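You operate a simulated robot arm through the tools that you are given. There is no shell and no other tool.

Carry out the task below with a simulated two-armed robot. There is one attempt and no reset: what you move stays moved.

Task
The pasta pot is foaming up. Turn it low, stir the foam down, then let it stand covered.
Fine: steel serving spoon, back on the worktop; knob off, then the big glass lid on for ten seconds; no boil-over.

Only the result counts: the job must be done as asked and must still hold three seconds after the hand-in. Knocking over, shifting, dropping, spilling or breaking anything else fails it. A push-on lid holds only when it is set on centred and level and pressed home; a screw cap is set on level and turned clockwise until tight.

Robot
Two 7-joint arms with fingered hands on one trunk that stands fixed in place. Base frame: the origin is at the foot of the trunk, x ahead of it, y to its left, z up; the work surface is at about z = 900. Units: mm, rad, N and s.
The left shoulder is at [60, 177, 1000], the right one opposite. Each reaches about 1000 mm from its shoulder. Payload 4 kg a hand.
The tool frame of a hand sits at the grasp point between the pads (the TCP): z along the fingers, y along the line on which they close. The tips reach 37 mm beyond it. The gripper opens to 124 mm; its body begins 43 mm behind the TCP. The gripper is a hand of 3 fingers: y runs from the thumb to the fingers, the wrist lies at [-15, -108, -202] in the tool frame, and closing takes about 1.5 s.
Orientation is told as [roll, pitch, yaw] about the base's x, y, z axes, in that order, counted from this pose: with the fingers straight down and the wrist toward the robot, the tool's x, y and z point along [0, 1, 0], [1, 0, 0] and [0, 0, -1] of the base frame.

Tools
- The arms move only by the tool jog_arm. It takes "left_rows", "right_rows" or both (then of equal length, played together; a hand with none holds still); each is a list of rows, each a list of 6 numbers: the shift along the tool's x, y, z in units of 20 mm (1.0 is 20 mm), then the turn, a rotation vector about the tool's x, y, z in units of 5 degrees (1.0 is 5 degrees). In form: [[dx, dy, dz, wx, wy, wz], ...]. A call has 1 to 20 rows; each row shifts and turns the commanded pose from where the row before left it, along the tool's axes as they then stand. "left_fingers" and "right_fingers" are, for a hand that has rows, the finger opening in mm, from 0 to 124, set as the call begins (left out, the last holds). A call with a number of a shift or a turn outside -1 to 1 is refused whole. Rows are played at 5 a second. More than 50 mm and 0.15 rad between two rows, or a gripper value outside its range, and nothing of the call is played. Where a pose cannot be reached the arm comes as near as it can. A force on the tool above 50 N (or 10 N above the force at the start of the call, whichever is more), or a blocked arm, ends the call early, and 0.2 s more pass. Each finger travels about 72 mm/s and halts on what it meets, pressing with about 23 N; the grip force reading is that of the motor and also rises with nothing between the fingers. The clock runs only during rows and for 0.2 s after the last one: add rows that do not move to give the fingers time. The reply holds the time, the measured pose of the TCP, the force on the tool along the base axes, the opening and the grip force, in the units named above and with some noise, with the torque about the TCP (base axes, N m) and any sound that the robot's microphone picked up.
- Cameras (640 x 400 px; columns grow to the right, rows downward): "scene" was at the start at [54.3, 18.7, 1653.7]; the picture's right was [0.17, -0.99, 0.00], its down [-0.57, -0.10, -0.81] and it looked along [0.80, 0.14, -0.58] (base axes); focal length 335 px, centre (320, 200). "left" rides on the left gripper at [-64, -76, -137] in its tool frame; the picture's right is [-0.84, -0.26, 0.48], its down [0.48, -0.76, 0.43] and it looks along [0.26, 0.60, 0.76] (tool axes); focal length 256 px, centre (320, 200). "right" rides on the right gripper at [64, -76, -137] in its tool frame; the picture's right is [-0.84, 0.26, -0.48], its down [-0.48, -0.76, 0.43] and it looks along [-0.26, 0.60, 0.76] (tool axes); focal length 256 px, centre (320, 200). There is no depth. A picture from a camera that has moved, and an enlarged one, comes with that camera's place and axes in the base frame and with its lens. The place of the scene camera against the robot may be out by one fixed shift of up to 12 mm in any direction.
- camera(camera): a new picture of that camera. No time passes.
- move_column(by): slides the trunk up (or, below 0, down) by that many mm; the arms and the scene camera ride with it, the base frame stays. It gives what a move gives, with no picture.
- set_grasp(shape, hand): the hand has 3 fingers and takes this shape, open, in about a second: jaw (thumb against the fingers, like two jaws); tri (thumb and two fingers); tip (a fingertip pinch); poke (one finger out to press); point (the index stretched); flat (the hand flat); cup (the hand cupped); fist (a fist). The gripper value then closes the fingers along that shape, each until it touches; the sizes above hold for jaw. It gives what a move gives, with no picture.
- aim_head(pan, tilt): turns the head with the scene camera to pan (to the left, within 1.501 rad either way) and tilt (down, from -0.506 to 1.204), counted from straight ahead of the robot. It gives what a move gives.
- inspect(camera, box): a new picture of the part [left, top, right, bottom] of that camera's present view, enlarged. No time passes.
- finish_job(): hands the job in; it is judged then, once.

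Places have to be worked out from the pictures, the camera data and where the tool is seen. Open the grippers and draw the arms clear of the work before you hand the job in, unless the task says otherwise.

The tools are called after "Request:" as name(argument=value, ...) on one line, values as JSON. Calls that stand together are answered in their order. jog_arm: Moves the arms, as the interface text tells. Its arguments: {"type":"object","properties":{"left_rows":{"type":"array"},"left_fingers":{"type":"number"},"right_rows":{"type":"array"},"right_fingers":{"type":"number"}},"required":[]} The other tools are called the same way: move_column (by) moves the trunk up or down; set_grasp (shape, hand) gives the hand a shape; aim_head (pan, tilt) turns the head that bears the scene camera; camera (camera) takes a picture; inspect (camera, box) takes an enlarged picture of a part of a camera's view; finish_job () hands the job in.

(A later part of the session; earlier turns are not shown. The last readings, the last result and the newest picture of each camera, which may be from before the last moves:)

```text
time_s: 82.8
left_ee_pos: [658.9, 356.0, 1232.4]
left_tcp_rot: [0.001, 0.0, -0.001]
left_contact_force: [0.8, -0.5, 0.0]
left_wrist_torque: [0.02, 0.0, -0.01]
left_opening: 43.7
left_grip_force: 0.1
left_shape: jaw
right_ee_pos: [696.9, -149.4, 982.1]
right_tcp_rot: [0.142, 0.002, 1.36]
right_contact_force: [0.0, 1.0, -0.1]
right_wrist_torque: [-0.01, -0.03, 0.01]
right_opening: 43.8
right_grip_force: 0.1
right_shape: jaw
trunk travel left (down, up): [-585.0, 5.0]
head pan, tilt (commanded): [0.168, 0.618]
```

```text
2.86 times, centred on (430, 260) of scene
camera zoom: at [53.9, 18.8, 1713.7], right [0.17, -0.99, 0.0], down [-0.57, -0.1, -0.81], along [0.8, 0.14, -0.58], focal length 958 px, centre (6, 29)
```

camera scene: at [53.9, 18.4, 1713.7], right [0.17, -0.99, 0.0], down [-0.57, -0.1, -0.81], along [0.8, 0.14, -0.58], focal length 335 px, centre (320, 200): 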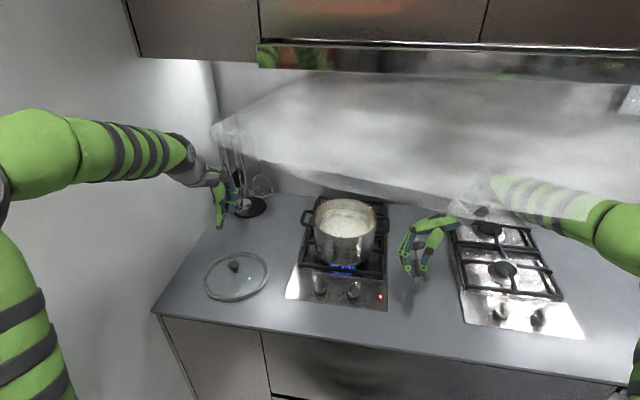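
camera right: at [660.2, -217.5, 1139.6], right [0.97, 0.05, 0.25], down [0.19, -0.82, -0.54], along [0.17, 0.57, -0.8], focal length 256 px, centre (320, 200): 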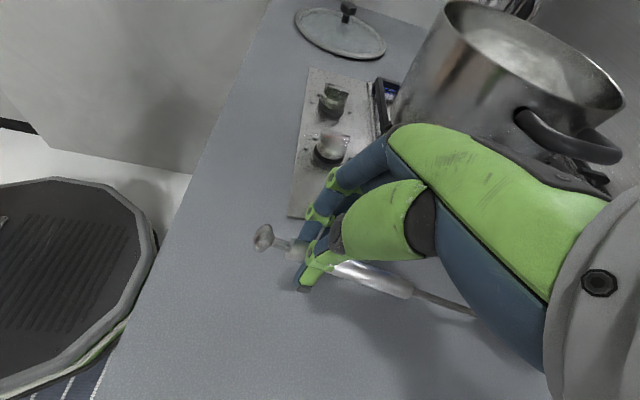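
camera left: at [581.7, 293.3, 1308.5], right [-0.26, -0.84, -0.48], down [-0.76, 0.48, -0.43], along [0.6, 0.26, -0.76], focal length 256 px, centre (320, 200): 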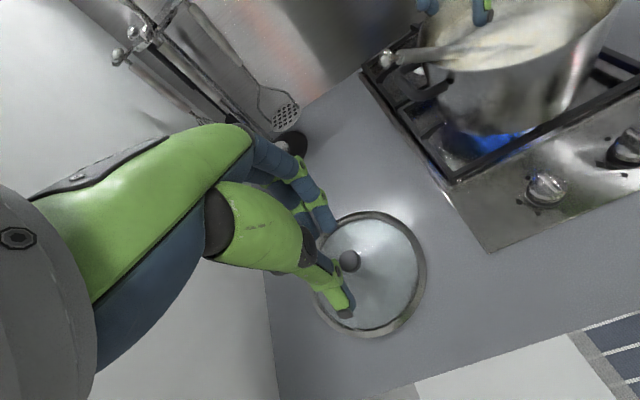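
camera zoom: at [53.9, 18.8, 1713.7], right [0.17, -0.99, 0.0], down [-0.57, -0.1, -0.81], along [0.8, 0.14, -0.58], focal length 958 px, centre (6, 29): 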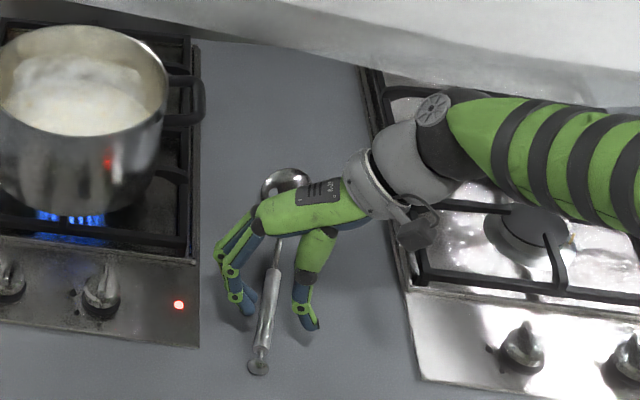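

The spoon lies back on the worktop. Now the knob: the left hand will do it leaning 30° back from its fingers (to stay clear of the pot) through the whole turn; first I bring it in front of the stove while the right hand retreats up and to the right.

Request:
jog_arm(left_rows=[[-1, 0, 0, -1, 0, 0], [-1, 0, 0, -1, 0, 0], [-1, 0, 0, -1, 0, 0], [-1, 0, 0, -1, 0, 0], [-1, 0, 0, -1, 0, 0], [-1, 0, 0, -1, 0, 0], [-0.9, -0.526, 0.769, 0, 0, 0], [-0.9, -0.526, 0.769, 0, 0, 0], [-0.9, -0.526, 0.769, 0, 0, 0], [-0.9, -0.526, 0.769, 0, 0, 0], [-0.9, -0.526, 0.769, 0, 0, 0], [-0.9, -0.526, 0.769, 0, 0, 0], [-0.9, -0.526, 0.769, 0, 0, 0]], left_fingers=40, right_rows=[[0, 0, -1, 0, 0, 0], [0, 0, -1, 0, 0, 0], [0, 0, -1, 0, 0, 0], [0, 0, -1, 0, 0, 0], [0, 0, -1, 0, 0, 0], [0, -1, -0.5, 0, 0, 0], [0, -1, -0.5, 0, 0, 0], [0, -1, -0.5, 0, 0, 0], [0, -1, 0, 0, 0, 0], [0, -1, 0, 0, 0, 0], [0, -1, 0, 0, 0, 0], [0, -1, 0, 0, 0, 0], [0, -1, 0, 0, 0, 0]])

Request:
camera(camera="scene")

Request:
camera(camera="left")

```text
time_s: 85.6
left_ee_pos: [649.0, 107.8, 1102.9]
left_tcp_rot: [0.002, -0.524, 0.0]
left_contact_force: [0.1, 0.2, -0.3]
left_wrist_torque: [-0.04, 0.01, 0.03]
left_opening: 40.4
left_grip_force: 0.0
left_shape: jaw
right_ee_pos: [685.3, -309.4, 1110.7]
right_tcp_rot: [0.142, 0.002, 1.361]
right_contact_force: [-0.9, -1.2, 0.3]
right_wrist_torque: [0.0, 0.04, 0.0]
right_opening: 43.7
right_grip_force: 0.1
right_shape: jaw
trunk travel left (down, up): [-585.0, 5.0]
head pan, tilt (commanded): [0.168, 0.618]
```

```text
taken
camera scene: at [54.6, 17.8, 1713.7], right [0.17, -0.99, 0.0], down [-0.57, -0.1, -0.81], along [0.8, 0.14, -0.58], focal length 335 px, centre (320, 200)
```

scene: 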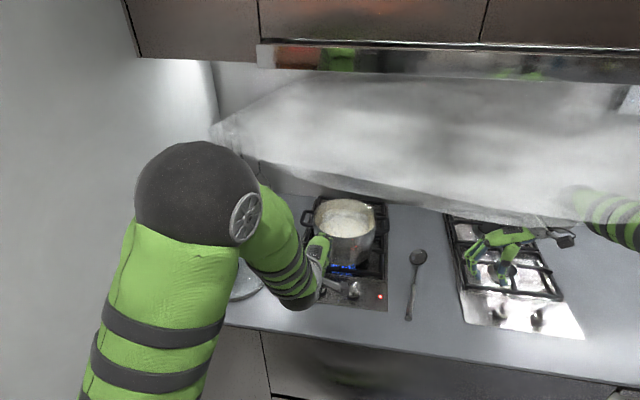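

```text
taken
camera left: at [513.7, 44.2, 1182.4], right [0.02, -0.84, -0.55], down [-0.44, 0.48, -0.76], along [0.9, 0.26, -0.36], focal length 256 px, centre (320, 200)
```

left: 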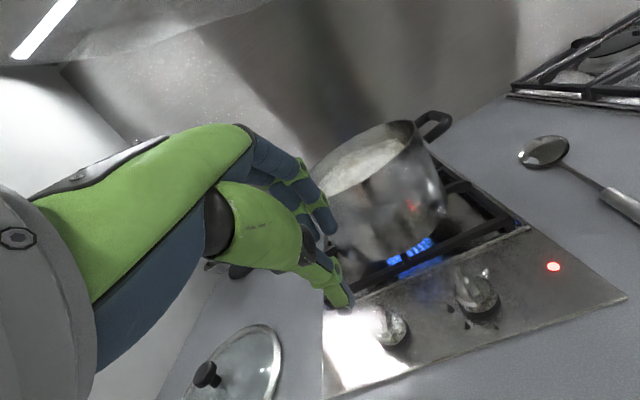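

The spoon rests fine. Now I yaw the leaning left hand 90° about the vertical and bring it over the knob at a safe height.

Request:
jog_arm(left_rows=[[0, 0, 0, 0, 0.562, -0.974], [0, 0, 0, 0, 0.562, -0.974], [0, 0, 0, 0, 0.562, -0.974], [0, 0, 0, 0, 0.562, -0.974], [0, 0, 0, 0, 0.562, -0.974], [0, 0, 0, 0, 0.562, -0.974], [0, 0, 0, 0, 0.562, -0.974], [0, 0, 0, 0, 0.562, -0.974], [0, 0, 0, 0, 0.562, -0.974], [0, 0, 0, 0, 0.562, -0.974], [0, 0, 0, 0, 0.562, -0.974], [0, 0, 0, 0, 0.562, -0.974], [0, 0, 0, 0, 0.562, -0.974], [0, 0, 0, 0, 0.562, -0.974], [0, 0, 0, 0, 0.562, -0.974], [0, 0, 0, 0, 0.562, -0.974], [-0.85, -0.575, 0.995, 0, 0, 0], [-0.85, -0.575, 0.995, 0, 0, 0], [-0.85, -0.575, 0.995, 0, 0, 0], [-0.85, -0.575, 0.995, 0, 0, 0]])

Request:
camera(camera="left")

Request:
camera(camera="scene")

Request:
camera(camera="right")

```text
time_s: 89.8
left_ee_pos: [716.7, 110.5, 1008.3]
left_tcp_rot: [0.0, -0.525, 1.57]
left_contact_force: [0.7, -0.7, -0.4]
left_wrist_torque: [0.01, 0.04, 0.01]
left_opening: 40.6
left_grip_force: 0.1
left_shape: jaw
right_ee_pos: [686.0, -308.2, 1110.0]
right_tcp_rot: [0.141, 0.002, 1.36]
right_contact_force: [0.3, 0.5, 0.0]
right_wrist_torque: [-0.03, 0.01, 0.02]
right_opening: 43.7
right_grip_force: 0.1
right_shape: jaw
trunk travel left (down, up): [-585.0, 5.0]
head pan, tilt (commanded): [0.168, 0.618]
```

```text
taken
camera left: at [779.2, -23.2, 1088.7], right [0.84, 0.02, -0.55], down [-0.48, -0.44, -0.76], along [-0.26, 0.9, -0.36], focal length 256 px, centre (320, 200)
```

left: 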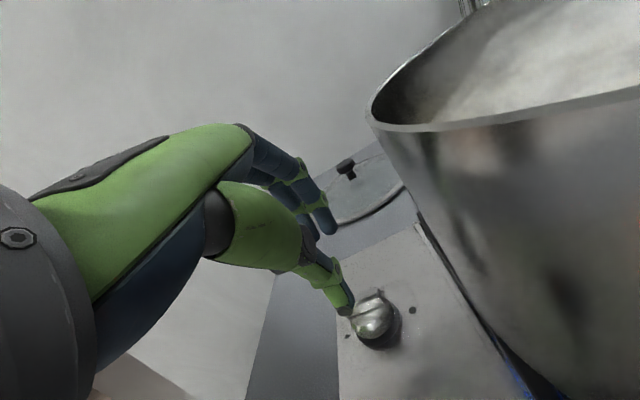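

```text
taken
camera scene: at [55.1, 18.6, 1713.7], right [0.17, -0.99, 0.0], down [-0.57, -0.1, -0.81], along [0.8, 0.14, -0.58], focal length 335 px, centre (320, 200)
```

scene: 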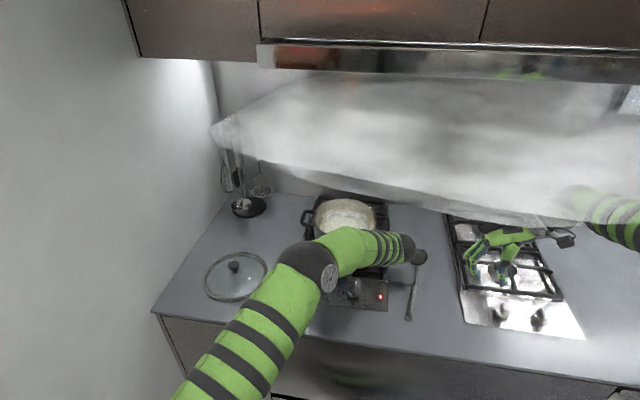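

```text
taken
camera right: at [628.1, -374.5, 1255.8], right [0.93, 0.06, 0.36], down [0.25, -0.83, -0.5], along [0.27, 0.55, -0.79], focal length 256 px, centre (320, 200)
```

right: 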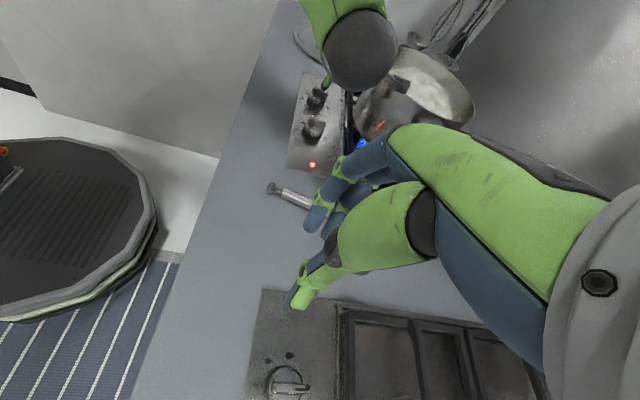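

The hand stands above the knob with the lean; I zoom in to check alignment before lowering.

Request:
inspect(camera="left", box=[290, 220, 430, 360])

Request:
inspect(camera="left", box=[360, 0, 640, 180])

```text
2.86 times, centred on (360, 290) of left
camera zoom: at [779.2, -23.2, 1088.7], right [0.84, 0.02, -0.55], down [-0.48, -0.44, -0.76], along [-0.26, 0.9, -0.36], focal length 731 px, centre (206, -57)
```

zoom: 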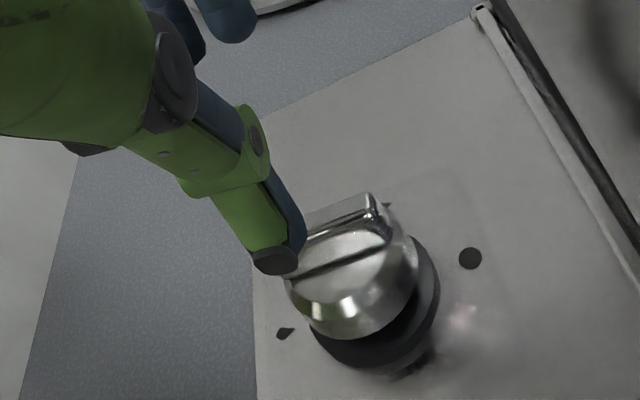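

```text
2.22 times, centred on (500, 90) of left
camera zoom: at [779.2, -23.2, 1088.7], right [0.84, 0.02, -0.55], down [-0.48, -0.44, -0.76], along [-0.26, 0.9, -0.36], focal length 569 px, centre (-80, 444)
```

zoom: 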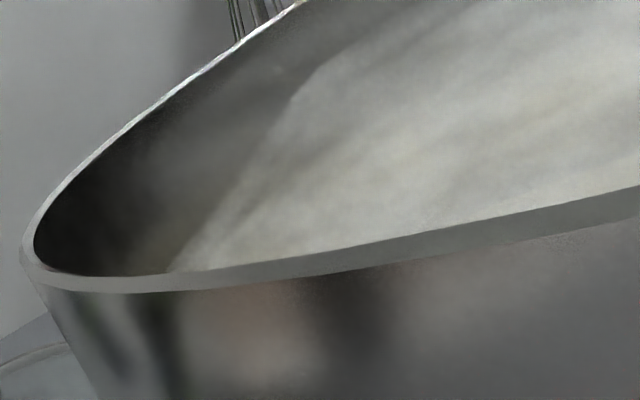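

The bar runs along x with its centre near (718.5, 124). I narrow the jaws to 28 mm and lower 46 mm so the leaning fingertips straddle the bar.

Request:
jog_arm(left_rows=[[-0.03, -0.42, 0.65, 0, 0, 0], [-0.03, -0.42, 0.65, 0, 0, 0], [-0.03, -0.4, 0.6, 0, 0, 0], [0, 0, 0, 0, 0, 0]], left_fingers=28)

Request:
inspect(camera="left", box=[290, 190, 410, 310])

Request:
inspect(camera="right", box=[270, 60, 390, 180])

```text
time_s: 90.8
left_ee_pos: [719.1, 108.0, 966.7]
left_tcp_rot: [-0.004, -0.524, 1.574]
left_contact_force: [0.1, -6.8, 16.2]
left_wrist_torque: [-0.26, 0.03, -0.03]
left_opening: 26.4
left_grip_force: 0.1
left_shape: jaw
right_ee_pos: [684.0, -309.2, 1112.1]
right_tcp_rot: [0.142, 0.001, 1.359]
right_contact_force: [0.5, 0.5, 0.2]
right_wrist_torque: [-0.03, 0.0, -0.02]
right_opening: 43.9
right_grip_force: 0.0
right_shape: jaw
trunk travel left (down, up): [-585.0, 5.0]
head pan, tilt (commanded): [0.168, 0.618]
```

```text
3.33 times, centred on (350, 250) of left
camera zoom: at [780.7, -27.6, 1047.7], right [0.84, 0.02, -0.54], down [-0.48, -0.44, -0.76], along [-0.25, 0.9, -0.36], focal length 853 px, centre (220, 33)
```

zoom: 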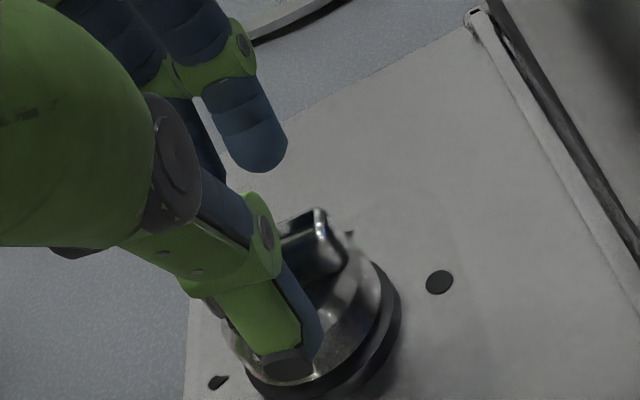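

```text
3.33 times, centred on (330, 120) of right
camera zoom: at [626.5, -375.6, 1256.6], right [0.93, 0.06, 0.36], down [0.25, -0.83, -0.5], along [0.27, 0.55, -0.79], focal length 853 px, centre (287, 467)
```

zoom: 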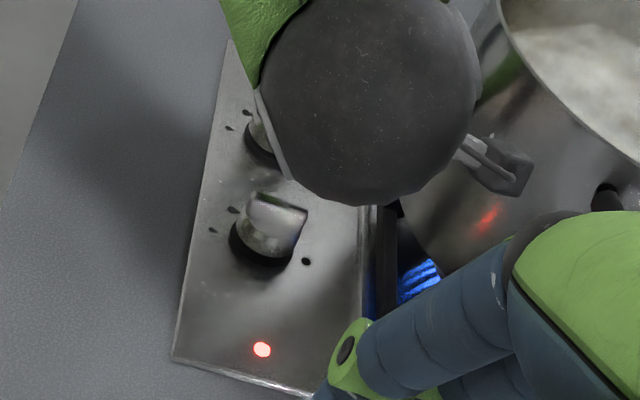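

The thumb touches the knob's round base (16 N). I ease up 2 mm, narrow the jaws to 15 mm around the bar, then lower again before clamping.

Request:
jog_arm(left_rows=[[0, 0.05, -0.087, 0, 0, 0], [0, 0, 0, 0, 0, 0], [0, 0, 0, 0, 0, 0], [0, -0.07, 0.125, 0, 0, 0], [0, -0.07, 0.125, 0, 0, 0], [0, 0, 0, 0, 0, 0]], left_fingers=15)

Request:
inspect(camera="left", box=[290, 190, 410, 310])

```text
time_s: 92.2
left_ee_pos: [717.6, 104.5, 963.3]
left_tcp_rot: [-0.004, -0.525, 1.572]
left_contact_force: [2.3, -19.0, 32.1]
left_wrist_torque: [-0.66, -0.1, 0.0]
left_opening: 15.1
left_grip_force: 0.0
left_shape: jaw
right_ee_pos: [683.7, -309.7, 1112.8]
right_tcp_rot: [0.14, -0.001, 1.358]
right_contact_force: [0.4, -1.0, -0.4]
right_wrist_torque: [0.0, -0.01, 0.01]
right_opening: 43.6
right_grip_force: 0.0
right_shape: jaw
trunk travel left (down, up): [-585.0, 5.0]
head pan, tilt (commanded): [0.168, 0.618]
```

```text
3.33 times, centred on (350, 250) of left
camera zoom: at [779.7, -29.7, 1045.0], right [0.84, 0.02, -0.54], down [-0.48, -0.44, -0.76], along [-0.25, 0.9, -0.36], focal length 853 px, centre (220, 33)
```

zoom: 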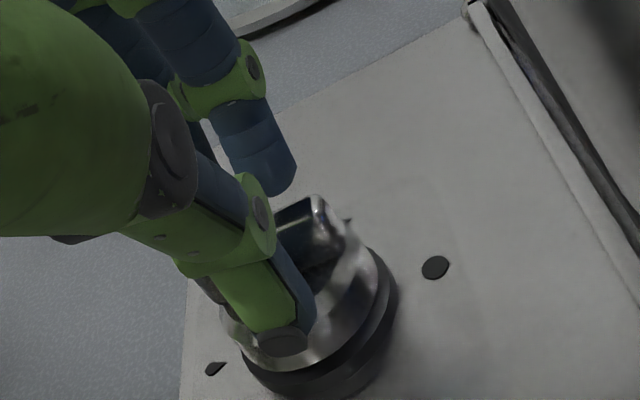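

With 30° of lean the thumb's back corner rides on the knob base. I back up, reduce the lean to 20° (thumb then clears while the hand still keeps off the pot), and re-centre over the bar.

Request:
jog_arm(left_rows=[[0, 0.5, -0.866, 0, 0, 0], [0, 0, 0, 1, 0, 0], [0, 0, 0, 1, 0, 0], [0, 0, 0, 0, -0.342, 0.94], [0.04, 0.364, 0.24, 0, 0, 0], [0, 0, 0, 0, 0, 0]], left_fingers=30)

Request:
inspect(camera="left", box=[290, 190, 410, 310])

Request:
inspect(camera="right", box=[270, 40, 480, 200])

```text
time_s: 93.6
left_ee_pos: [719.5, 116.0, 979.0]
left_tcp_rot: [-0.001, -0.349, 1.482]
left_contact_force: [-1.0, -0.2, -0.3]
left_wrist_torque: [-0.01, 0.0, 0.0]
left_opening: 30.0
left_grip_force: 0.1
left_shape: jaw
right_ee_pos: [685.4, -310.0, 1111.4]
right_tcp_rot: [0.142, 0.002, 1.36]
right_contact_force: [-0.1, -1.6, 0.5]
right_wrist_torque: [0.0, -0.01, 0.0]
right_opening: 43.8
right_grip_force: 0.1
right_shape: jaw
trunk travel left (down, up): [-585.0, 5.0]
head pan, tilt (commanded): [0.168, 0.618]
```

```text
3.33 times, centred on (350, 250) of left
camera zoom: at [770.7, -7.4, 1082.1], right [0.83, -0.15, -0.54], down [-0.53, -0.52, -0.67], along [-0.18, 0.84, -0.51], focal length 853 px, centre (220, 33)
```

zoom: 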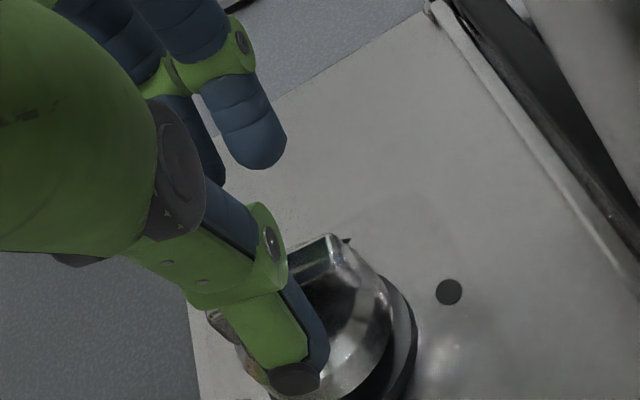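

```text
2.50 times, centred on (375, 120) of right
camera zoom: at [627.5, -374.9, 1256.0], right [0.93, 0.06, 0.36], down [0.25, -0.83, -0.5], along [0.27, 0.55, -0.79], focal length 640 px, centre (182, 400)
```

zoom: 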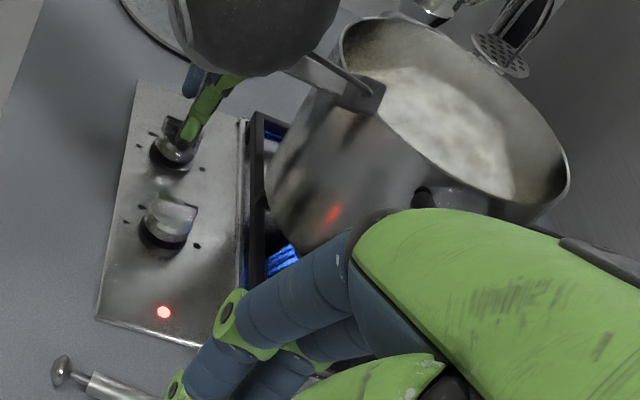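

Clearance is fine. I lower 15 mm with a 2 mm sideways correction.

Request:
jog_arm(left_rows=[[0.02, -0.18, 0.347, 0, 0, 0], [0.02, -0.18, 0.347, 0, 0, 0], [0, 0, 0, 0, 0, 0]])

Request:
inspect(camera="left", box=[290, 190, 410, 310])

```text
time_s: 94.4
left_ee_pos: [718.2, 113.2, 966.7]
left_tcp_rot: [-0.002, -0.35, 1.482]
left_contact_force: [0.5, -3.3, 12.9]
left_wrist_torque: [-0.21, -0.03, 0.03]
left_opening: 28.9
left_grip_force: 0.1
left_shape: jaw
right_ee_pos: [686.2, -308.9, 1112.0]
right_tcp_rot: [0.141, 0.002, 1.358]
right_contact_force: [-1.3, -0.6, -0.1]
right_wrist_torque: [0.0, -0.02, 0.01]
right_opening: 43.8
right_grip_force: 0.0
right_shape: jaw
trunk travel left (down, up): [-585.0, 5.0]
head pan, tilt (commanded): [0.168, 0.618]
```

```text
3.33 times, centred on (350, 250) of left
camera zoom: at [769.4, -9.9, 1068.6], right [0.83, -0.15, -0.54], down [-0.53, -0.52, -0.67], along [-0.18, 0.84, -0.51], focal length 853 px, centre (220, 33)
```

zoom: 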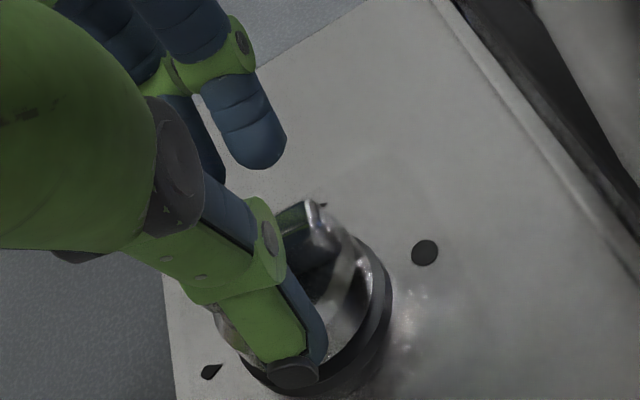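

Touching lightly with the thumb. I ease up 1 mm, narrow to 14 mm, lower 2 mm, then clamp.

Request:
jog_arm(left_rows=[[0, 0.02, -0.06, 0, 0, 0], [0, 0, 0, 0, 0, 0], [0, 0, 0, 0, 0, 0], [0, -0.03, 0.1, 0, 0, 0]], left_fingers=14)

Request:
jog_arm(left_rows=[[0, 0, 0, 0, 0, 0], [0, 0, 0, 0, 0, 0], [0, 0, 0, 0, 0, 0]], left_fingers=0)

Request:
inspect(camera="left", box=[290, 190, 410, 310])

```text
time_s: 95.4
left_ee_pos: [717.2, 114.7, 967.9]
left_tcp_rot: [-0.006, -0.352, 1.487]
left_contact_force: [3.2, -1.9, 29.6]
left_wrist_torque: [0.44, -0.27, -0.03]
left_opening: 6.9
left_grip_force: 23.4
left_shape: jaw
right_ee_pos: [684.4, -309.1, 1112.5]
right_tcp_rot: [0.14, 0.0, 1.359]
right_contact_force: [0.3, -0.4, -1.2]
right_wrist_torque: [0.03, 0.02, 0.0]
right_opening: 43.8
right_grip_force: 0.0
right_shape: jaw
trunk travel left (down, up): [-585.0, 5.0]
head pan, tilt (commanded): [0.168, 0.618]
```

```text
time_s: 96.2
left_ee_pos: [718.0, 114.6, 967.4]
left_tcp_rot: [-0.005, -0.351, 1.486]
left_contact_force: [7.2, 0.2, 37.8]
left_wrist_torque: [0.52, -0.42, -0.08]
left_opening: 7.1
left_grip_force: 22.9
left_shape: jaw
right_ee_pos: [683.3, -308.8, 1111.7]
right_tcp_rot: [0.14, 0.001, 1.359]
right_contact_force: [0.1, -0.4, -0.2]
right_wrist_torque: [-0.01, 0.0, -0.01]
right_opening: 43.6
right_grip_force: 0.0
right_shape: jaw
trunk travel left (down, up): [-585.0, 5.0]
head pan, tilt (commanded): [0.168, 0.618]
```

```text
3.33 times, centred on (350, 250) of left
camera zoom: at [768.2, -9.1, 1069.3], right [0.83, -0.15, -0.54], down [-0.53, -0.52, -0.67], along [-0.18, 0.84, -0.51], focal length 853 px, centre (220, 33)
```

zoom: 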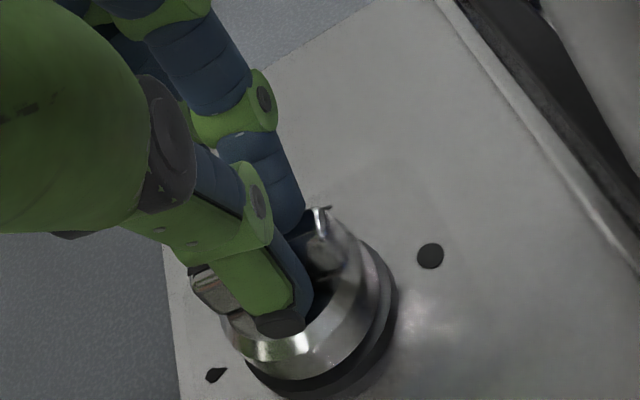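

Upward force of 38 N with the torque on the finger side tells me the fingertips landed on top of the bar. A lean doesn't work for gripping, so I back up, straighten to 6° lean at yaw 75° (where the camera is clear of the pot), and re-centre.

Request:
jog_arm(left_rows=[[0, 0, 0, 0, 0, 0], [0, 0.342, -0.94, 0, 0, 0], [0, 0, 0, 0.93, 0, 0], [0, 0, 0, 0.93, 0, 0], [0, 0, 0, 0.94, 0, 0], [0, 0, 0, 0, -0.1045, 0.9945], [0, 0, 0, 0, -0.1045, 0.9945], [0.14, 0.333, 0.035, 0, 0, 0], [0, 0, 0, 0, 0, 0]], left_fingers=40)

Request:
camera(camera="left")

Request:
inspect(camera="left", box=[290, 200, 410, 320])

```text
time_s: 98.2
left_ee_pos: [716.8, 121.7, 982.8]
left_tcp_rot: [0.002, -0.104, 1.309]
left_contact_force: [-0.3, 0.2, -0.1]
left_wrist_torque: [-0.03, 0.03, 0.0]
left_opening: 39.7
left_grip_force: 0.1
left_shape: jaw
right_ee_pos: [684.9, -309.2, 1111.2]
right_tcp_rot: [0.141, 0.002, 1.36]
right_contact_force: [-0.3, 0.2, -0.2]
right_wrist_torque: [0.01, 0.0, 0.03]
right_opening: 43.7
right_grip_force: 0.0
right_shape: jaw
trunk travel left (down, up): [-585.0, 5.0]
head pan, tilt (commanded): [0.168, 0.618]
```

```text
taken
camera left: at [753.8, 18.5, 1111.1], right [0.76, -0.41, -0.51], down [-0.65, -0.56, -0.51], along [-0.07, 0.72, -0.69], focal length 256 px, centre (320, 200)
```

left: 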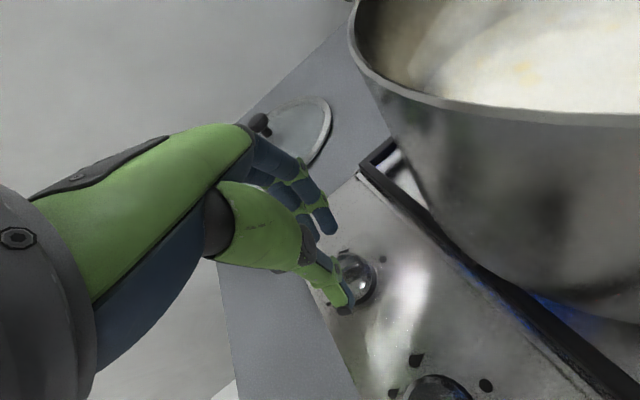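

```text
3.33 times, centred on (350, 260) of left
camera zoom: at [753.8, 18.5, 1111.1], right [0.76, -0.41, -0.51], down [-0.65, -0.56, -0.51], along [-0.07, 0.72, -0.69], focal length 853 px, centre (220, 0)
```

zoom: 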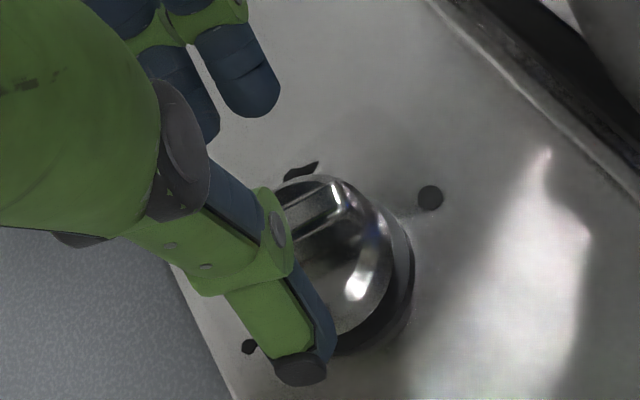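

The pointer has turned slightly (about 163°), which suits the present yaw of 75°. I lower 19 mm with the jaws at 40 mm around the bar.

Request:
jog_arm(left_rows=[[0.01, -0.015, 0.47, 0, 0, 0], [0.01, -0.015, 0.47, 0, 0, 0], [0, 0, 0, 0, 0, 0]], left_fingers=40)

Request:
jog_arm(left_rows=[[0, 0, 0, 0, 0, 0], [0, 0, 0, 0, 0, 0], [0, 0, 0, 0, 0, 0], [0, 0, 0, 0, 0, 0]], left_fingers=0)

Request:
inspect(camera="left", box=[290, 200, 410, 320])

```text
time_s: 99.0
left_ee_pos: [717.3, 123.5, 966.0]
left_tcp_rot: [0.001, -0.105, 1.31]
left_contact_force: [0.0, 0.3, -0.2]
left_wrist_torque: [0.01, -0.04, 0.03]
left_opening: 39.9
left_grip_force: 0.0
left_shape: jaw
right_ee_pos: [684.9, -308.8, 1112.0]
right_tcp_rot: [0.142, 0.001, 1.361]
right_contact_force: [-0.5, 0.6, 0.3]
right_wrist_torque: [0.04, -0.01, -0.02]
right_opening: 43.5
right_grip_force: 0.0
right_shape: jaw
trunk travel left (down, up): [-585.0, 5.0]
head pan, tilt (commanded): [0.168, 0.618]
```

```text
time_s: 100.0
left_ee_pos: [717.5, 122.6, 964.8]
left_tcp_rot: [-0.002, -0.105, 1.31]
left_contact_force: [-0.2, 0.0, 0.7]
left_wrist_torque: [-0.25, 0.08, 0.01]
left_opening: 15.6
left_grip_force: 23.3
left_shape: jaw
right_ee_pos: [684.7, -309.0, 1111.4]
right_tcp_rot: [0.141, 0.001, 1.359]
right_contact_force: [0.5, 0.9, -0.2]
right_wrist_torque: [0.0, 0.02, 0.03]
right_opening: 43.8
right_grip_force: 0.1
right_shape: jaw
trunk travel left (down, up): [-585.0, 5.0]
head pan, tilt (commanded): [0.168, 0.618]
```

```text
3.33 times, centred on (350, 260) of left
camera zoom: at [754.2, 19.8, 1092.8], right [0.76, -0.41, -0.51], down [-0.65, -0.56, -0.51], along [-0.07, 0.72, -0.69], focal length 853 px, centre (220, 0)
```

zoom: 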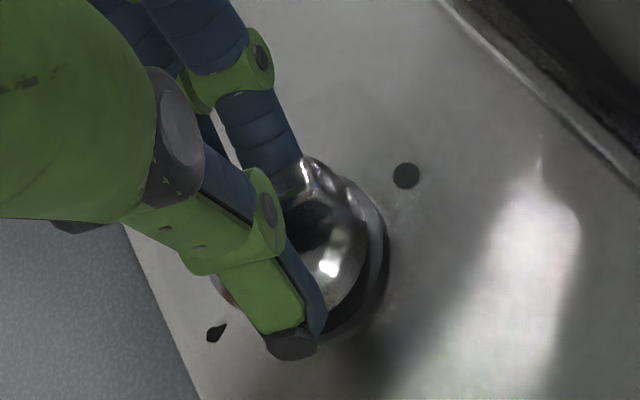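

The jaws stopped at 15.6 mm; the thumb likely meets the knob's raised base edge. I open, shift 4 mm toward the finger side, rise 2 mm and close again.

Request:
jog_arm(left_rows=[[0, 0, 0, 0, 0, 0], [0, 0.2, -0.1, 0, 0, 0], [0, 0, 0, 0, 0, 0]], left_fingers=40)

Request:
jog_arm(left_rows=[[0, 0, 0, 0, 0, 0], [0, 0, 0, 0, 0, 0], [0, 0, 0, 0, 0, 0], [0, 0, 0, 0, 0, 0]], left_fingers=0)

Request:
inspect(camera="left", box=[290, 200, 410, 320])

```text
time_s: 100.8
left_ee_pos: [718.4, 127.7, 966.7]
left_tcp_rot: [-0.001, -0.104, 1.31]
left_contact_force: [-0.4, 0.2, 0.1]
left_wrist_torque: [-0.04, 0.05, 0.0]
left_opening: 40.7
left_grip_force: 0.0
left_shape: jaw
right_ee_pos: [685.7, -308.1, 1111.4]
right_tcp_rot: [0.142, 0.001, 1.36]
right_contact_force: [0.0, 0.8, 0.3]
right_wrist_torque: [-0.01, -0.01, -0.05]
right_opening: 44.0
right_grip_force: 0.1
right_shape: jaw
trunk travel left (down, up): [-585.0, 5.0]
head pan, tilt (commanded): [0.168, 0.618]
```

```text
time_s: 101.8
left_ee_pos: [718.4, 127.3, 967.1]
left_tcp_rot: [0.0, -0.106, 1.309]
left_contact_force: [1.6, 5.0, 2.1]
left_wrist_torque: [0.08, -0.02, 0.03]
left_opening: 5.5
left_grip_force: 22.7
left_shape: jaw
right_ee_pos: [685.8, -306.3, 1111.3]
right_tcp_rot: [0.141, 0.002, 1.361]
right_contact_force: [0.4, -0.1, -0.6]
right_wrist_torque: [-0.03, -0.02, 0.02]
right_opening: 43.8
right_grip_force: 0.1
right_shape: jaw
trunk travel left (down, up): [-585.0, 5.0]
head pan, tilt (commanded): [0.168, 0.618]
```

```text
3.33 times, centred on (350, 260) of left
camera zoom: at [755.5, 24.5, 1095.2], right [0.76, -0.41, -0.51], down [-0.65, -0.56, -0.51], along [-0.07, 0.72, -0.69], focal length 853 px, centre (220, 0)
```

zoom: 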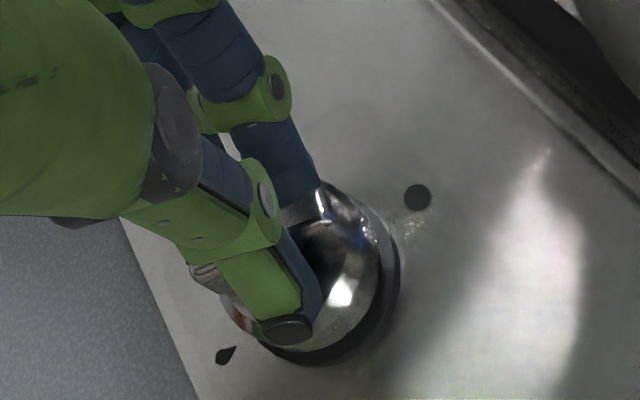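

The jaws now close on the bar at 5.5 mm with little side load. I try turning clockwise 20° and look whether the bar follows.

Request:
jog_arm(left_rows=[[0, 0, 0, 0, -0.1045, 0.9945], [0, 0, 0, 0, -0.1045, 0.9945], [0, 0, 0, 0, -0.1045, 0.9945], [0, 0, 0, 0, -0.1045, 0.9945]])

Request:
inspect(camera="left", box=[290, 200, 410, 320])

Request:
inspect(camera="right", box=[270, 40, 480, 200])

```text
time_s: 102.8
left_ee_pos: [718.7, 127.0, 967.3]
left_tcp_rot: [-0.003, -0.104, 0.96]
left_contact_force: [8.3, 4.5, 3.4]
left_wrist_torque: [0.1, -0.27, 0.05]
left_opening: 5.2
left_grip_force: 22.8
left_shape: jaw
right_ee_pos: [685.7, -308.9, 1111.2]
right_tcp_rot: [0.139, 0.002, 1.36]
right_contact_force: [-0.1, -0.3, 0.8]
right_wrist_torque: [-0.01, 0.05, 0.01]
right_opening: 44.0
right_grip_force: 0.1
right_shape: jaw
trunk travel left (down, up): [-585.0, 5.0]
head pan, tilt (commanded): [0.168, 0.618]
```

```text
3.33 times, centred on (350, 260) of left
camera zoom: at [717.9, 16.8, 1094.8], right [0.57, -0.65, -0.51], down [-0.8, -0.3, -0.51], along [0.18, 0.7, -0.69], focal length 853 px, centre (220, 0)
```

zoom: 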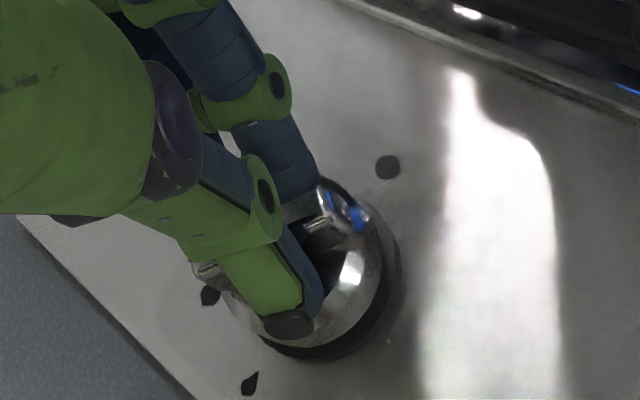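

```text
2.50 times, centred on (375, 120) of right
camera zoom: at [628.1, -374.2, 1255.9], right [0.93, 0.06, 0.36], down [0.25, -0.83, -0.5], along [0.27, 0.55, -0.79], focal length 640 px, centre (182, 400)
```

zoom: 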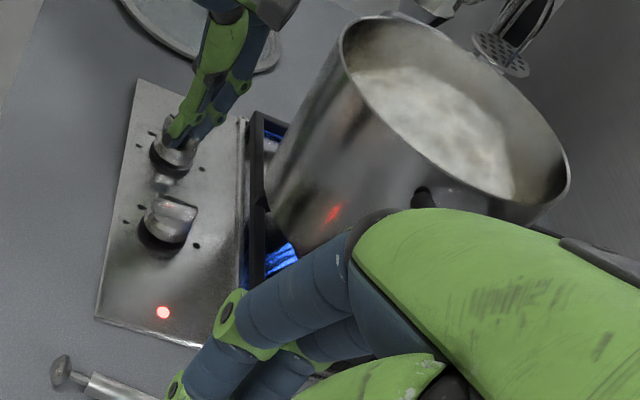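

The bar followed the hand (the panel marks turned relative to both). I continue 25° more, then check finger clearance to the pot.

Request:
jog_arm(left_rows=[[0, 0, 0, 0, -0.1045, 0.9945], [0, 0, 0, 0, -0.1045, 0.9945], [0, 0, 0, 0, -0.1045, 0.9945], [0, 0, 0, 0, -0.1045, 0.9945], [0, 0, 0, 0, -0.1045, 0.9945]])

Request:
camera(camera="left")

Request:
inspect(camera="right", box=[270, 20, 420, 140])

```text
time_s: 104.0
left_ee_pos: [719.5, 126.0, 966.8]
left_tcp_rot: [0.001, -0.104, 0.524]
left_contact_force: [12.4, 0.0, 2.7]
left_wrist_torque: [0.01, -0.35, 0.01]
left_opening: 4.5
left_grip_force: 22.9
left_shape: jaw
right_ee_pos: [686.5, -308.0, 1110.8]
right_tcp_rot: [0.141, 0.003, 1.359]
right_contact_force: [-0.7, -0.9, -0.2]
right_wrist_torque: [-0.05, 0.04, 0.03]
right_opening: 43.9
right_grip_force: 0.0
right_shape: jaw
trunk travel left (down, up): [-585.0, 5.0]
head pan, tilt (commanded): [0.168, 0.618]
```

```text
taken
camera left: at [671.2, 25.9, 1094.8], right [0.24, -0.83, -0.51], down [-0.86, 0.07, -0.51], along [0.46, 0.56, -0.69], focal length 256 px, centre (320, 200)
```

left: 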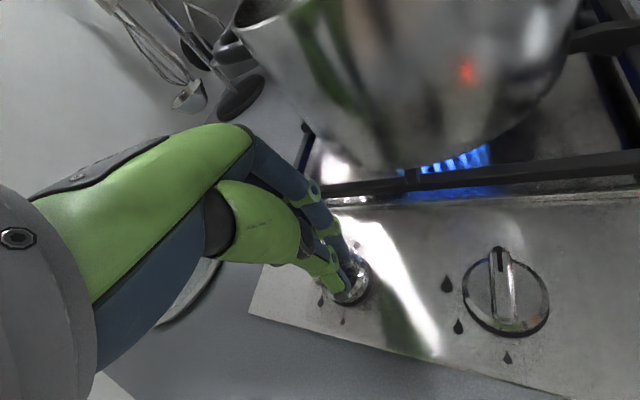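

```text
3.33 times, centred on (345, 80) of right
camera zoom: at [628.3, -374.9, 1255.6], right [0.93, 0.06, 0.36], down [0.25, -0.83, -0.5], along [0.27, 0.55, -0.79], focal length 853 px, centre (237, 600)
```

zoom: 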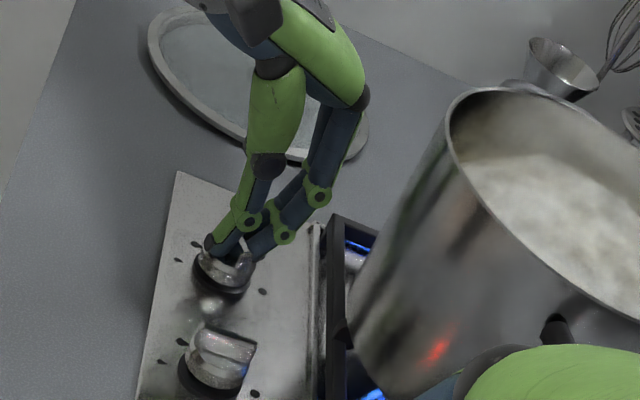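

Still turning well; a 12 N push along x suggests I'm a couple of mm short, so I add a small forward shift while turning another 15° and watch the gap between fingers and pot.

Request:
jog_arm(left_rows=[[-0.02, 0.045, 0, 0, -0.1045, 0.9945], [-0.02, 0.045, 0, 0, -0.1045, 0.9945], [-0.01, 0.045, 0, 0, -0.1045, 0.9945]])

Request:
inspect(camera="left", box=[220, 60, 460, 320])

Request:
inspect(camera="right", box=[270, 20, 420, 140])

```text
time_s: 104.8
left_ee_pos: [719.1, 126.3, 966.7]
left_tcp_rot: [0.001, -0.103, 0.26]
left_contact_force: [2.4, -6.0, 4.5]
left_wrist_torque: [-0.18, -0.06, 0.06]
left_opening: 4.6
left_grip_force: 23.5
left_shape: jaw
right_ee_pos: [684.9, -309.4, 1110.9]
right_tcp_rot: [0.141, 0.002, 1.36]
right_contact_force: [0.3, 0.1, 0.5]
right_wrist_torque: [0.02, -0.01, 0.0]
right_opening: 43.9
right_grip_force: 0.1
right_shape: jaw
trunk travel left (down, up): [-585.0, 5.0]
head pan, tilt (commanded): [0.168, 0.618]
```

```text
1.54 times, centred on (340, 190) of left
camera zoom: at [648.1, 40.8, 1094.5], right [0.02, -0.86, -0.51], down [-0.81, 0.28, -0.51], along [0.58, 0.42, -0.69], focal length 394 px, centre (289, 215)
```

zoom: 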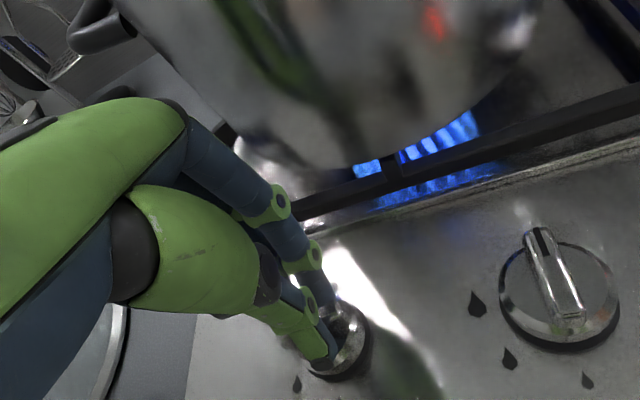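

```text
3.33 times, centred on (345, 80) of right
camera zoom: at [627.3, -375.3, 1255.9], right [0.93, 0.06, 0.36], down [0.25, -0.83, -0.5], along [0.27, 0.55, -0.79], focal length 853 px, centre (237, 600)
```

zoom: 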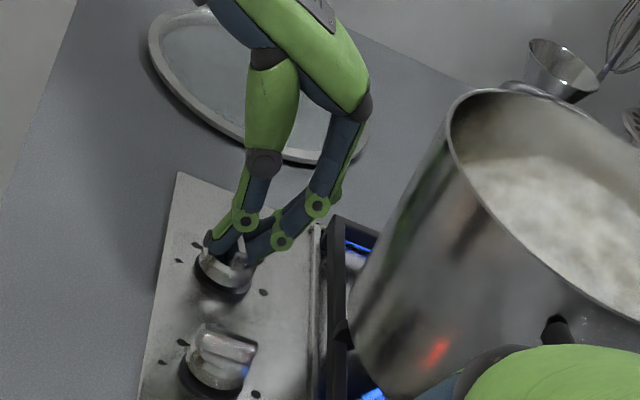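

Gap to the pot is still comfortable. I turn another 15°.

Request:
jog_arm(left_rows=[[0, 0, 0, 0, -0.1045, 0.9945], [0, 0, 0, 0, -0.1045, 0.9945], [0, 0, 0, 0, -0.1045, 0.9945]])

Request:
inspect(camera="left", box=[220, 60, 460, 320])

Request:
inspect(camera="right", box=[270, 20, 420, 140])

```text
time_s: 105.6
left_ee_pos: [720.5, 125.1, 966.6]
left_tcp_rot: [0.002, -0.106, -0.002]
left_contact_force: [1.8, -9.1, 2.9]
left_wrist_torque: [-0.26, -0.08, 0.08]
left_opening: 4.5
left_grip_force: 22.9
left_shape: jaw
right_ee_pos: [685.6, -308.7, 1112.0]
right_tcp_rot: [0.141, 0.001, 1.359]
right_contact_force: [-0.7, -0.7, 0.5]
right_wrist_torque: [0.01, 0.0, 0.02]
right_opening: 43.7
right_grip_force: 0.1
right_shape: jaw
trunk travel left (down, up): [-585.0, 5.0]
head pan, tilt (commanded): [0.168, 0.618]
```

```text
1.54 times, centred on (340, 190) of left
camera zoom: at [628.8, 61.5, 1095.1], right [-0.21, -0.84, -0.51], down [-0.71, 0.49, -0.51], along [0.67, 0.25, -0.69], focal length 394 px, centre (289, 215)
```

zoom: 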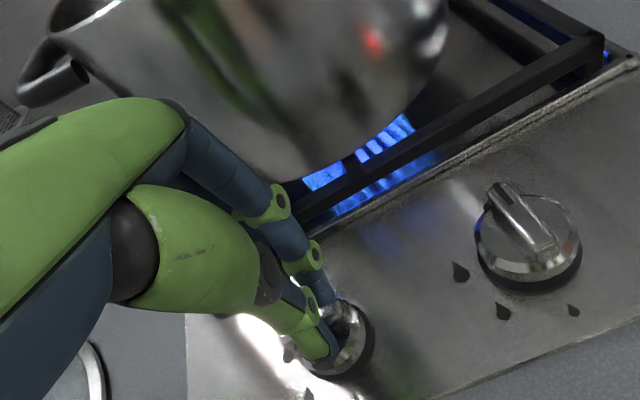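

```text
3.33 times, centred on (345, 80) of right
camera zoom: at [627.5, -375.5, 1255.7], right [0.93, 0.06, 0.36], down [0.25, -0.83, -0.5], along [0.27, 0.55, -0.79], focal length 853 px, centre (237, 600)
```

zoom: 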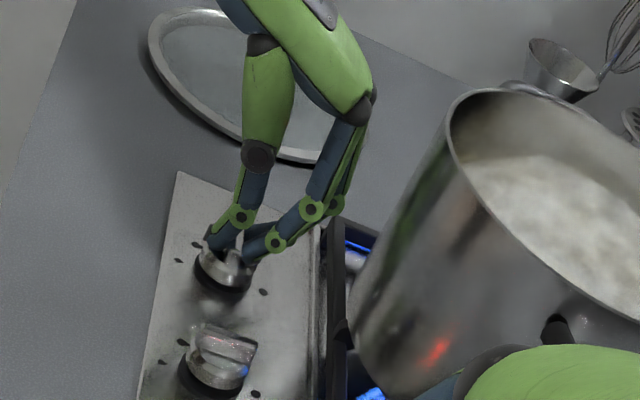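

No contact with the pot at yaw 0. The pointer is passing the big-flame mark, so I keep turning without delay.

Request:
jog_arm(left_rows=[[-0.04, 0, 0, 0, -0.1045, 0.9945], [-0.04, 0, 0, 0, -0.1045, 0.9945], [-0.03, 0, 0, 0, -0.1045, 0.9945], [0, 0, 0, 0, -0.1045, 0.9945], [0, 0, 0, 0, -0.1045, 0.9945], [0, 0, 0, 0, -0.1045, 0.9945]])

Request:
inspect(camera="left", box=[220, 60, 460, 320])

Request:
inspect(camera="right", box=[270, 20, 420, 140])

```text
time_s: 107.0
left_ee_pos: [719.5, 123.4, 966.9]
left_tcp_rot: [0.001, -0.104, -0.524]
left_contact_force: [1.2, -8.9, 2.7]
left_wrist_torque: [-0.26, -0.01, 0.04]
left_opening: 4.4
left_grip_force: 23.5
left_shape: jaw
right_ee_pos: [686.2, -309.3, 1112.1]
right_tcp_rot: [0.141, 0.002, 1.359]
right_contact_force: [-0.1, -0.3, 0.5]
right_wrist_torque: [-0.03, -0.02, 0.01]
right_opening: 43.7
right_grip_force: 0.0
right_shape: jaw
trunk travel left (down, up): [-585.0, 5.0]
head pan, tilt (commanded): [0.168, 0.618]
```

```text
1.54 times, centred on (340, 190) of left
camera zoom: at [608.7, 113.4, 1095.0], right [-0.6, -0.62, -0.51], down [-0.37, 0.77, -0.51], along [0.71, -0.12, -0.69], focal length 394 px, centre (289, 215)
```

zoom: 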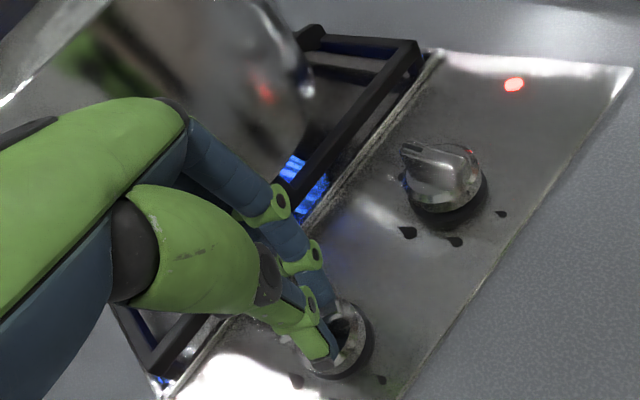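

```text
3.33 times, centred on (345, 80) of right
camera zoom: at [627.5, -375.3, 1255.8], right [0.93, 0.06, 0.36], down [0.25, -0.83, -0.5], along [0.27, 0.55, -0.79], focal length 853 px, centre (237, 600)
```

zoom: 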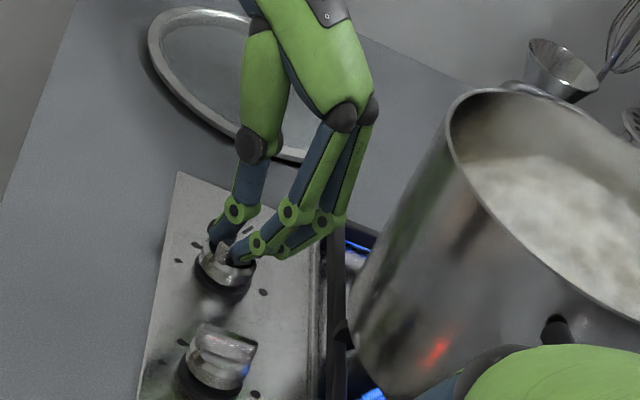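

Yaw is −30° now. I zoom in to verify the bar is still moving with the hand.

Request:
inspect(camera="left", box=[310, 220, 390, 310])

Request:
inspect(camera="right", box=[310, 70, 370, 120])

```text
4.44 times, centred on (350, 265) of left
camera zoom: at [608.7, 113.4, 1095.0], right [-0.6, -0.62, -0.51], down [-0.37, 0.77, -0.51], along [0.71, -0.12, -0.69], focal length 1138 px, centre (187, -89)
```

zoom: 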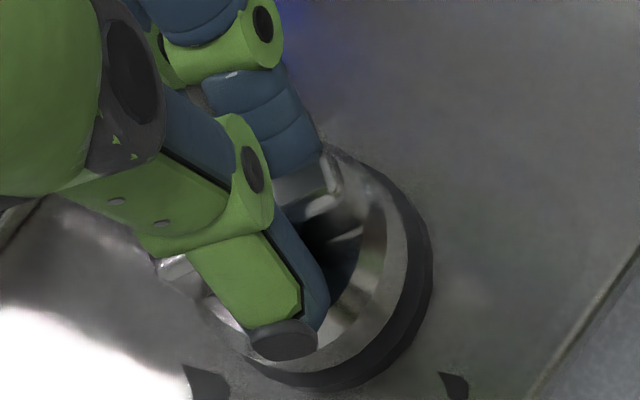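

```text
8.00 times, centred on (340, 95) of right
camera zoom: at [627.5, -375.3, 1255.8], right [0.93, 0.06, 0.36], down [0.25, -0.83, -0.5], along [0.27, 0.55, -0.79], focal length 2048 px, centre (160, 1040)
```

zoom: 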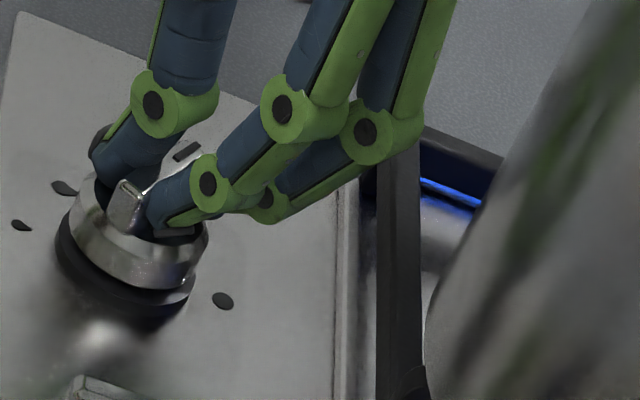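

The bar end shows clearly between thumb and fingers, turned with the hand. I turn the remaining 60° to off.

Request:
jog_arm(left_rows=[[-0.045, 0.025, 0, 0, -0.1045, 0.9945], [-0.045, 0.025, 0, 0, -0.1045, 0.9945], [0, 0, 0, 0, -0.1045, 0.9945], [0, 0, 0, 0, -0.1045, 0.9945], [0, 0, 0, 0, -0.1045, 0.9945], [0, 0, 0, 0, -0.1045, 0.9945], [0, 0, 0, 0, -0.1045, 0.9945], [0, 0, 0, 0, -0.1045, 0.9945], [0, 0, 0, 0, -0.1045, 0.9945], [0, 0, 0, 0, -0.1045, 0.9945], [0, 0, 0, 0, -0.1045, 0.9945]])

Request:
camera(camera="left")

Request:
inspect(camera="left", box=[310, 220, 390, 310])

Request:
inspect(camera="right", box=[300, 60, 400, 160])

```text
time_s: 109.4
left_ee_pos: [718.1, 121.6, 966.7]
left_tcp_rot: [0.0, -0.105, -1.485]
left_contact_force: [-11.7, -8.0, 3.0]
left_wrist_torque: [-0.24, 0.39, 0.03]
left_opening: 4.6
left_grip_force: 23.3
left_shape: jaw
right_ee_pos: [684.6, -309.0, 1112.1]
right_tcp_rot: [0.142, 0.0, 1.36]
right_contact_force: [0.0, -0.2, -0.2]
right_wrist_torque: [-0.01, 0.0, -0.03]
right_opening: 43.9
right_grip_force: 0.0
right_shape: jaw
trunk travel left (down, up): [-585.0, 5.0]
head pan, tilt (commanded): [0.168, 0.618]
```

```text
taken
camera left: at [646.2, 205.9, 1095.2], right [-0.85, 0.13, -0.51], down [0.42, 0.75, -0.51], along [0.31, -0.65, -0.69], focal length 256 px, centre (320, 200)
```

left: 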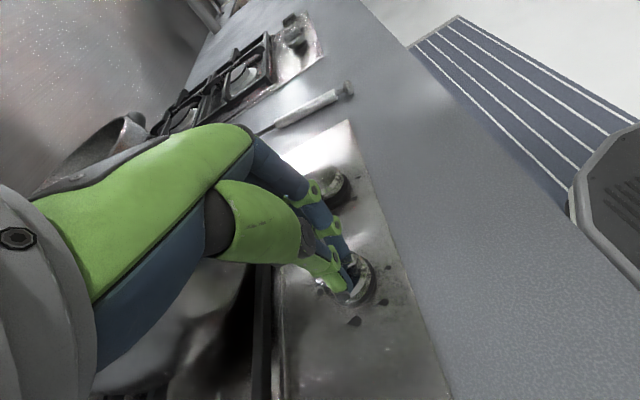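

```text
4.44 times, centred on (350, 265) of left
camera zoom: at [646.2, 205.9, 1095.2], right [-0.85, 0.13, -0.51], down [0.42, 0.75, -0.51], along [0.31, -0.65, -0.69], focal length 1138 px, centre (187, -89)
```

zoom: 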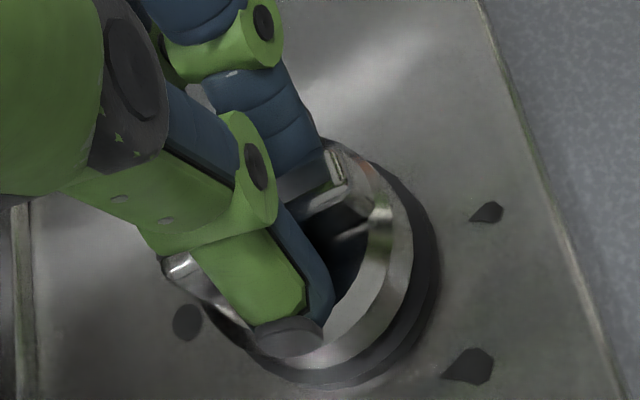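

```text
4.00 times, centred on (350, 110) of right
camera zoom: at [626.5, -375.3, 1256.3], right [0.93, 0.06, 0.36], down [0.25, -0.83, -0.5], along [0.27, 0.55, -0.79], focal length 1024 px, centre (200, 560)
```

zoom: 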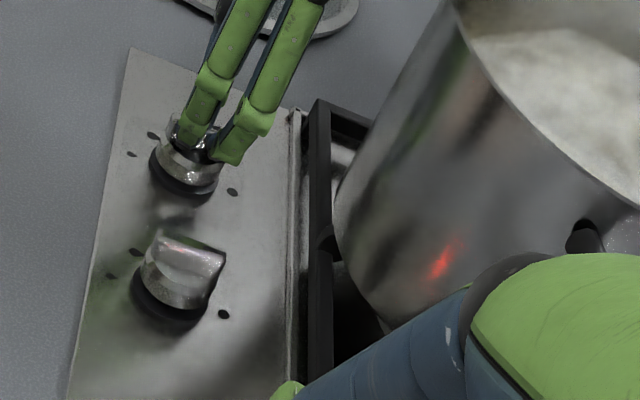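

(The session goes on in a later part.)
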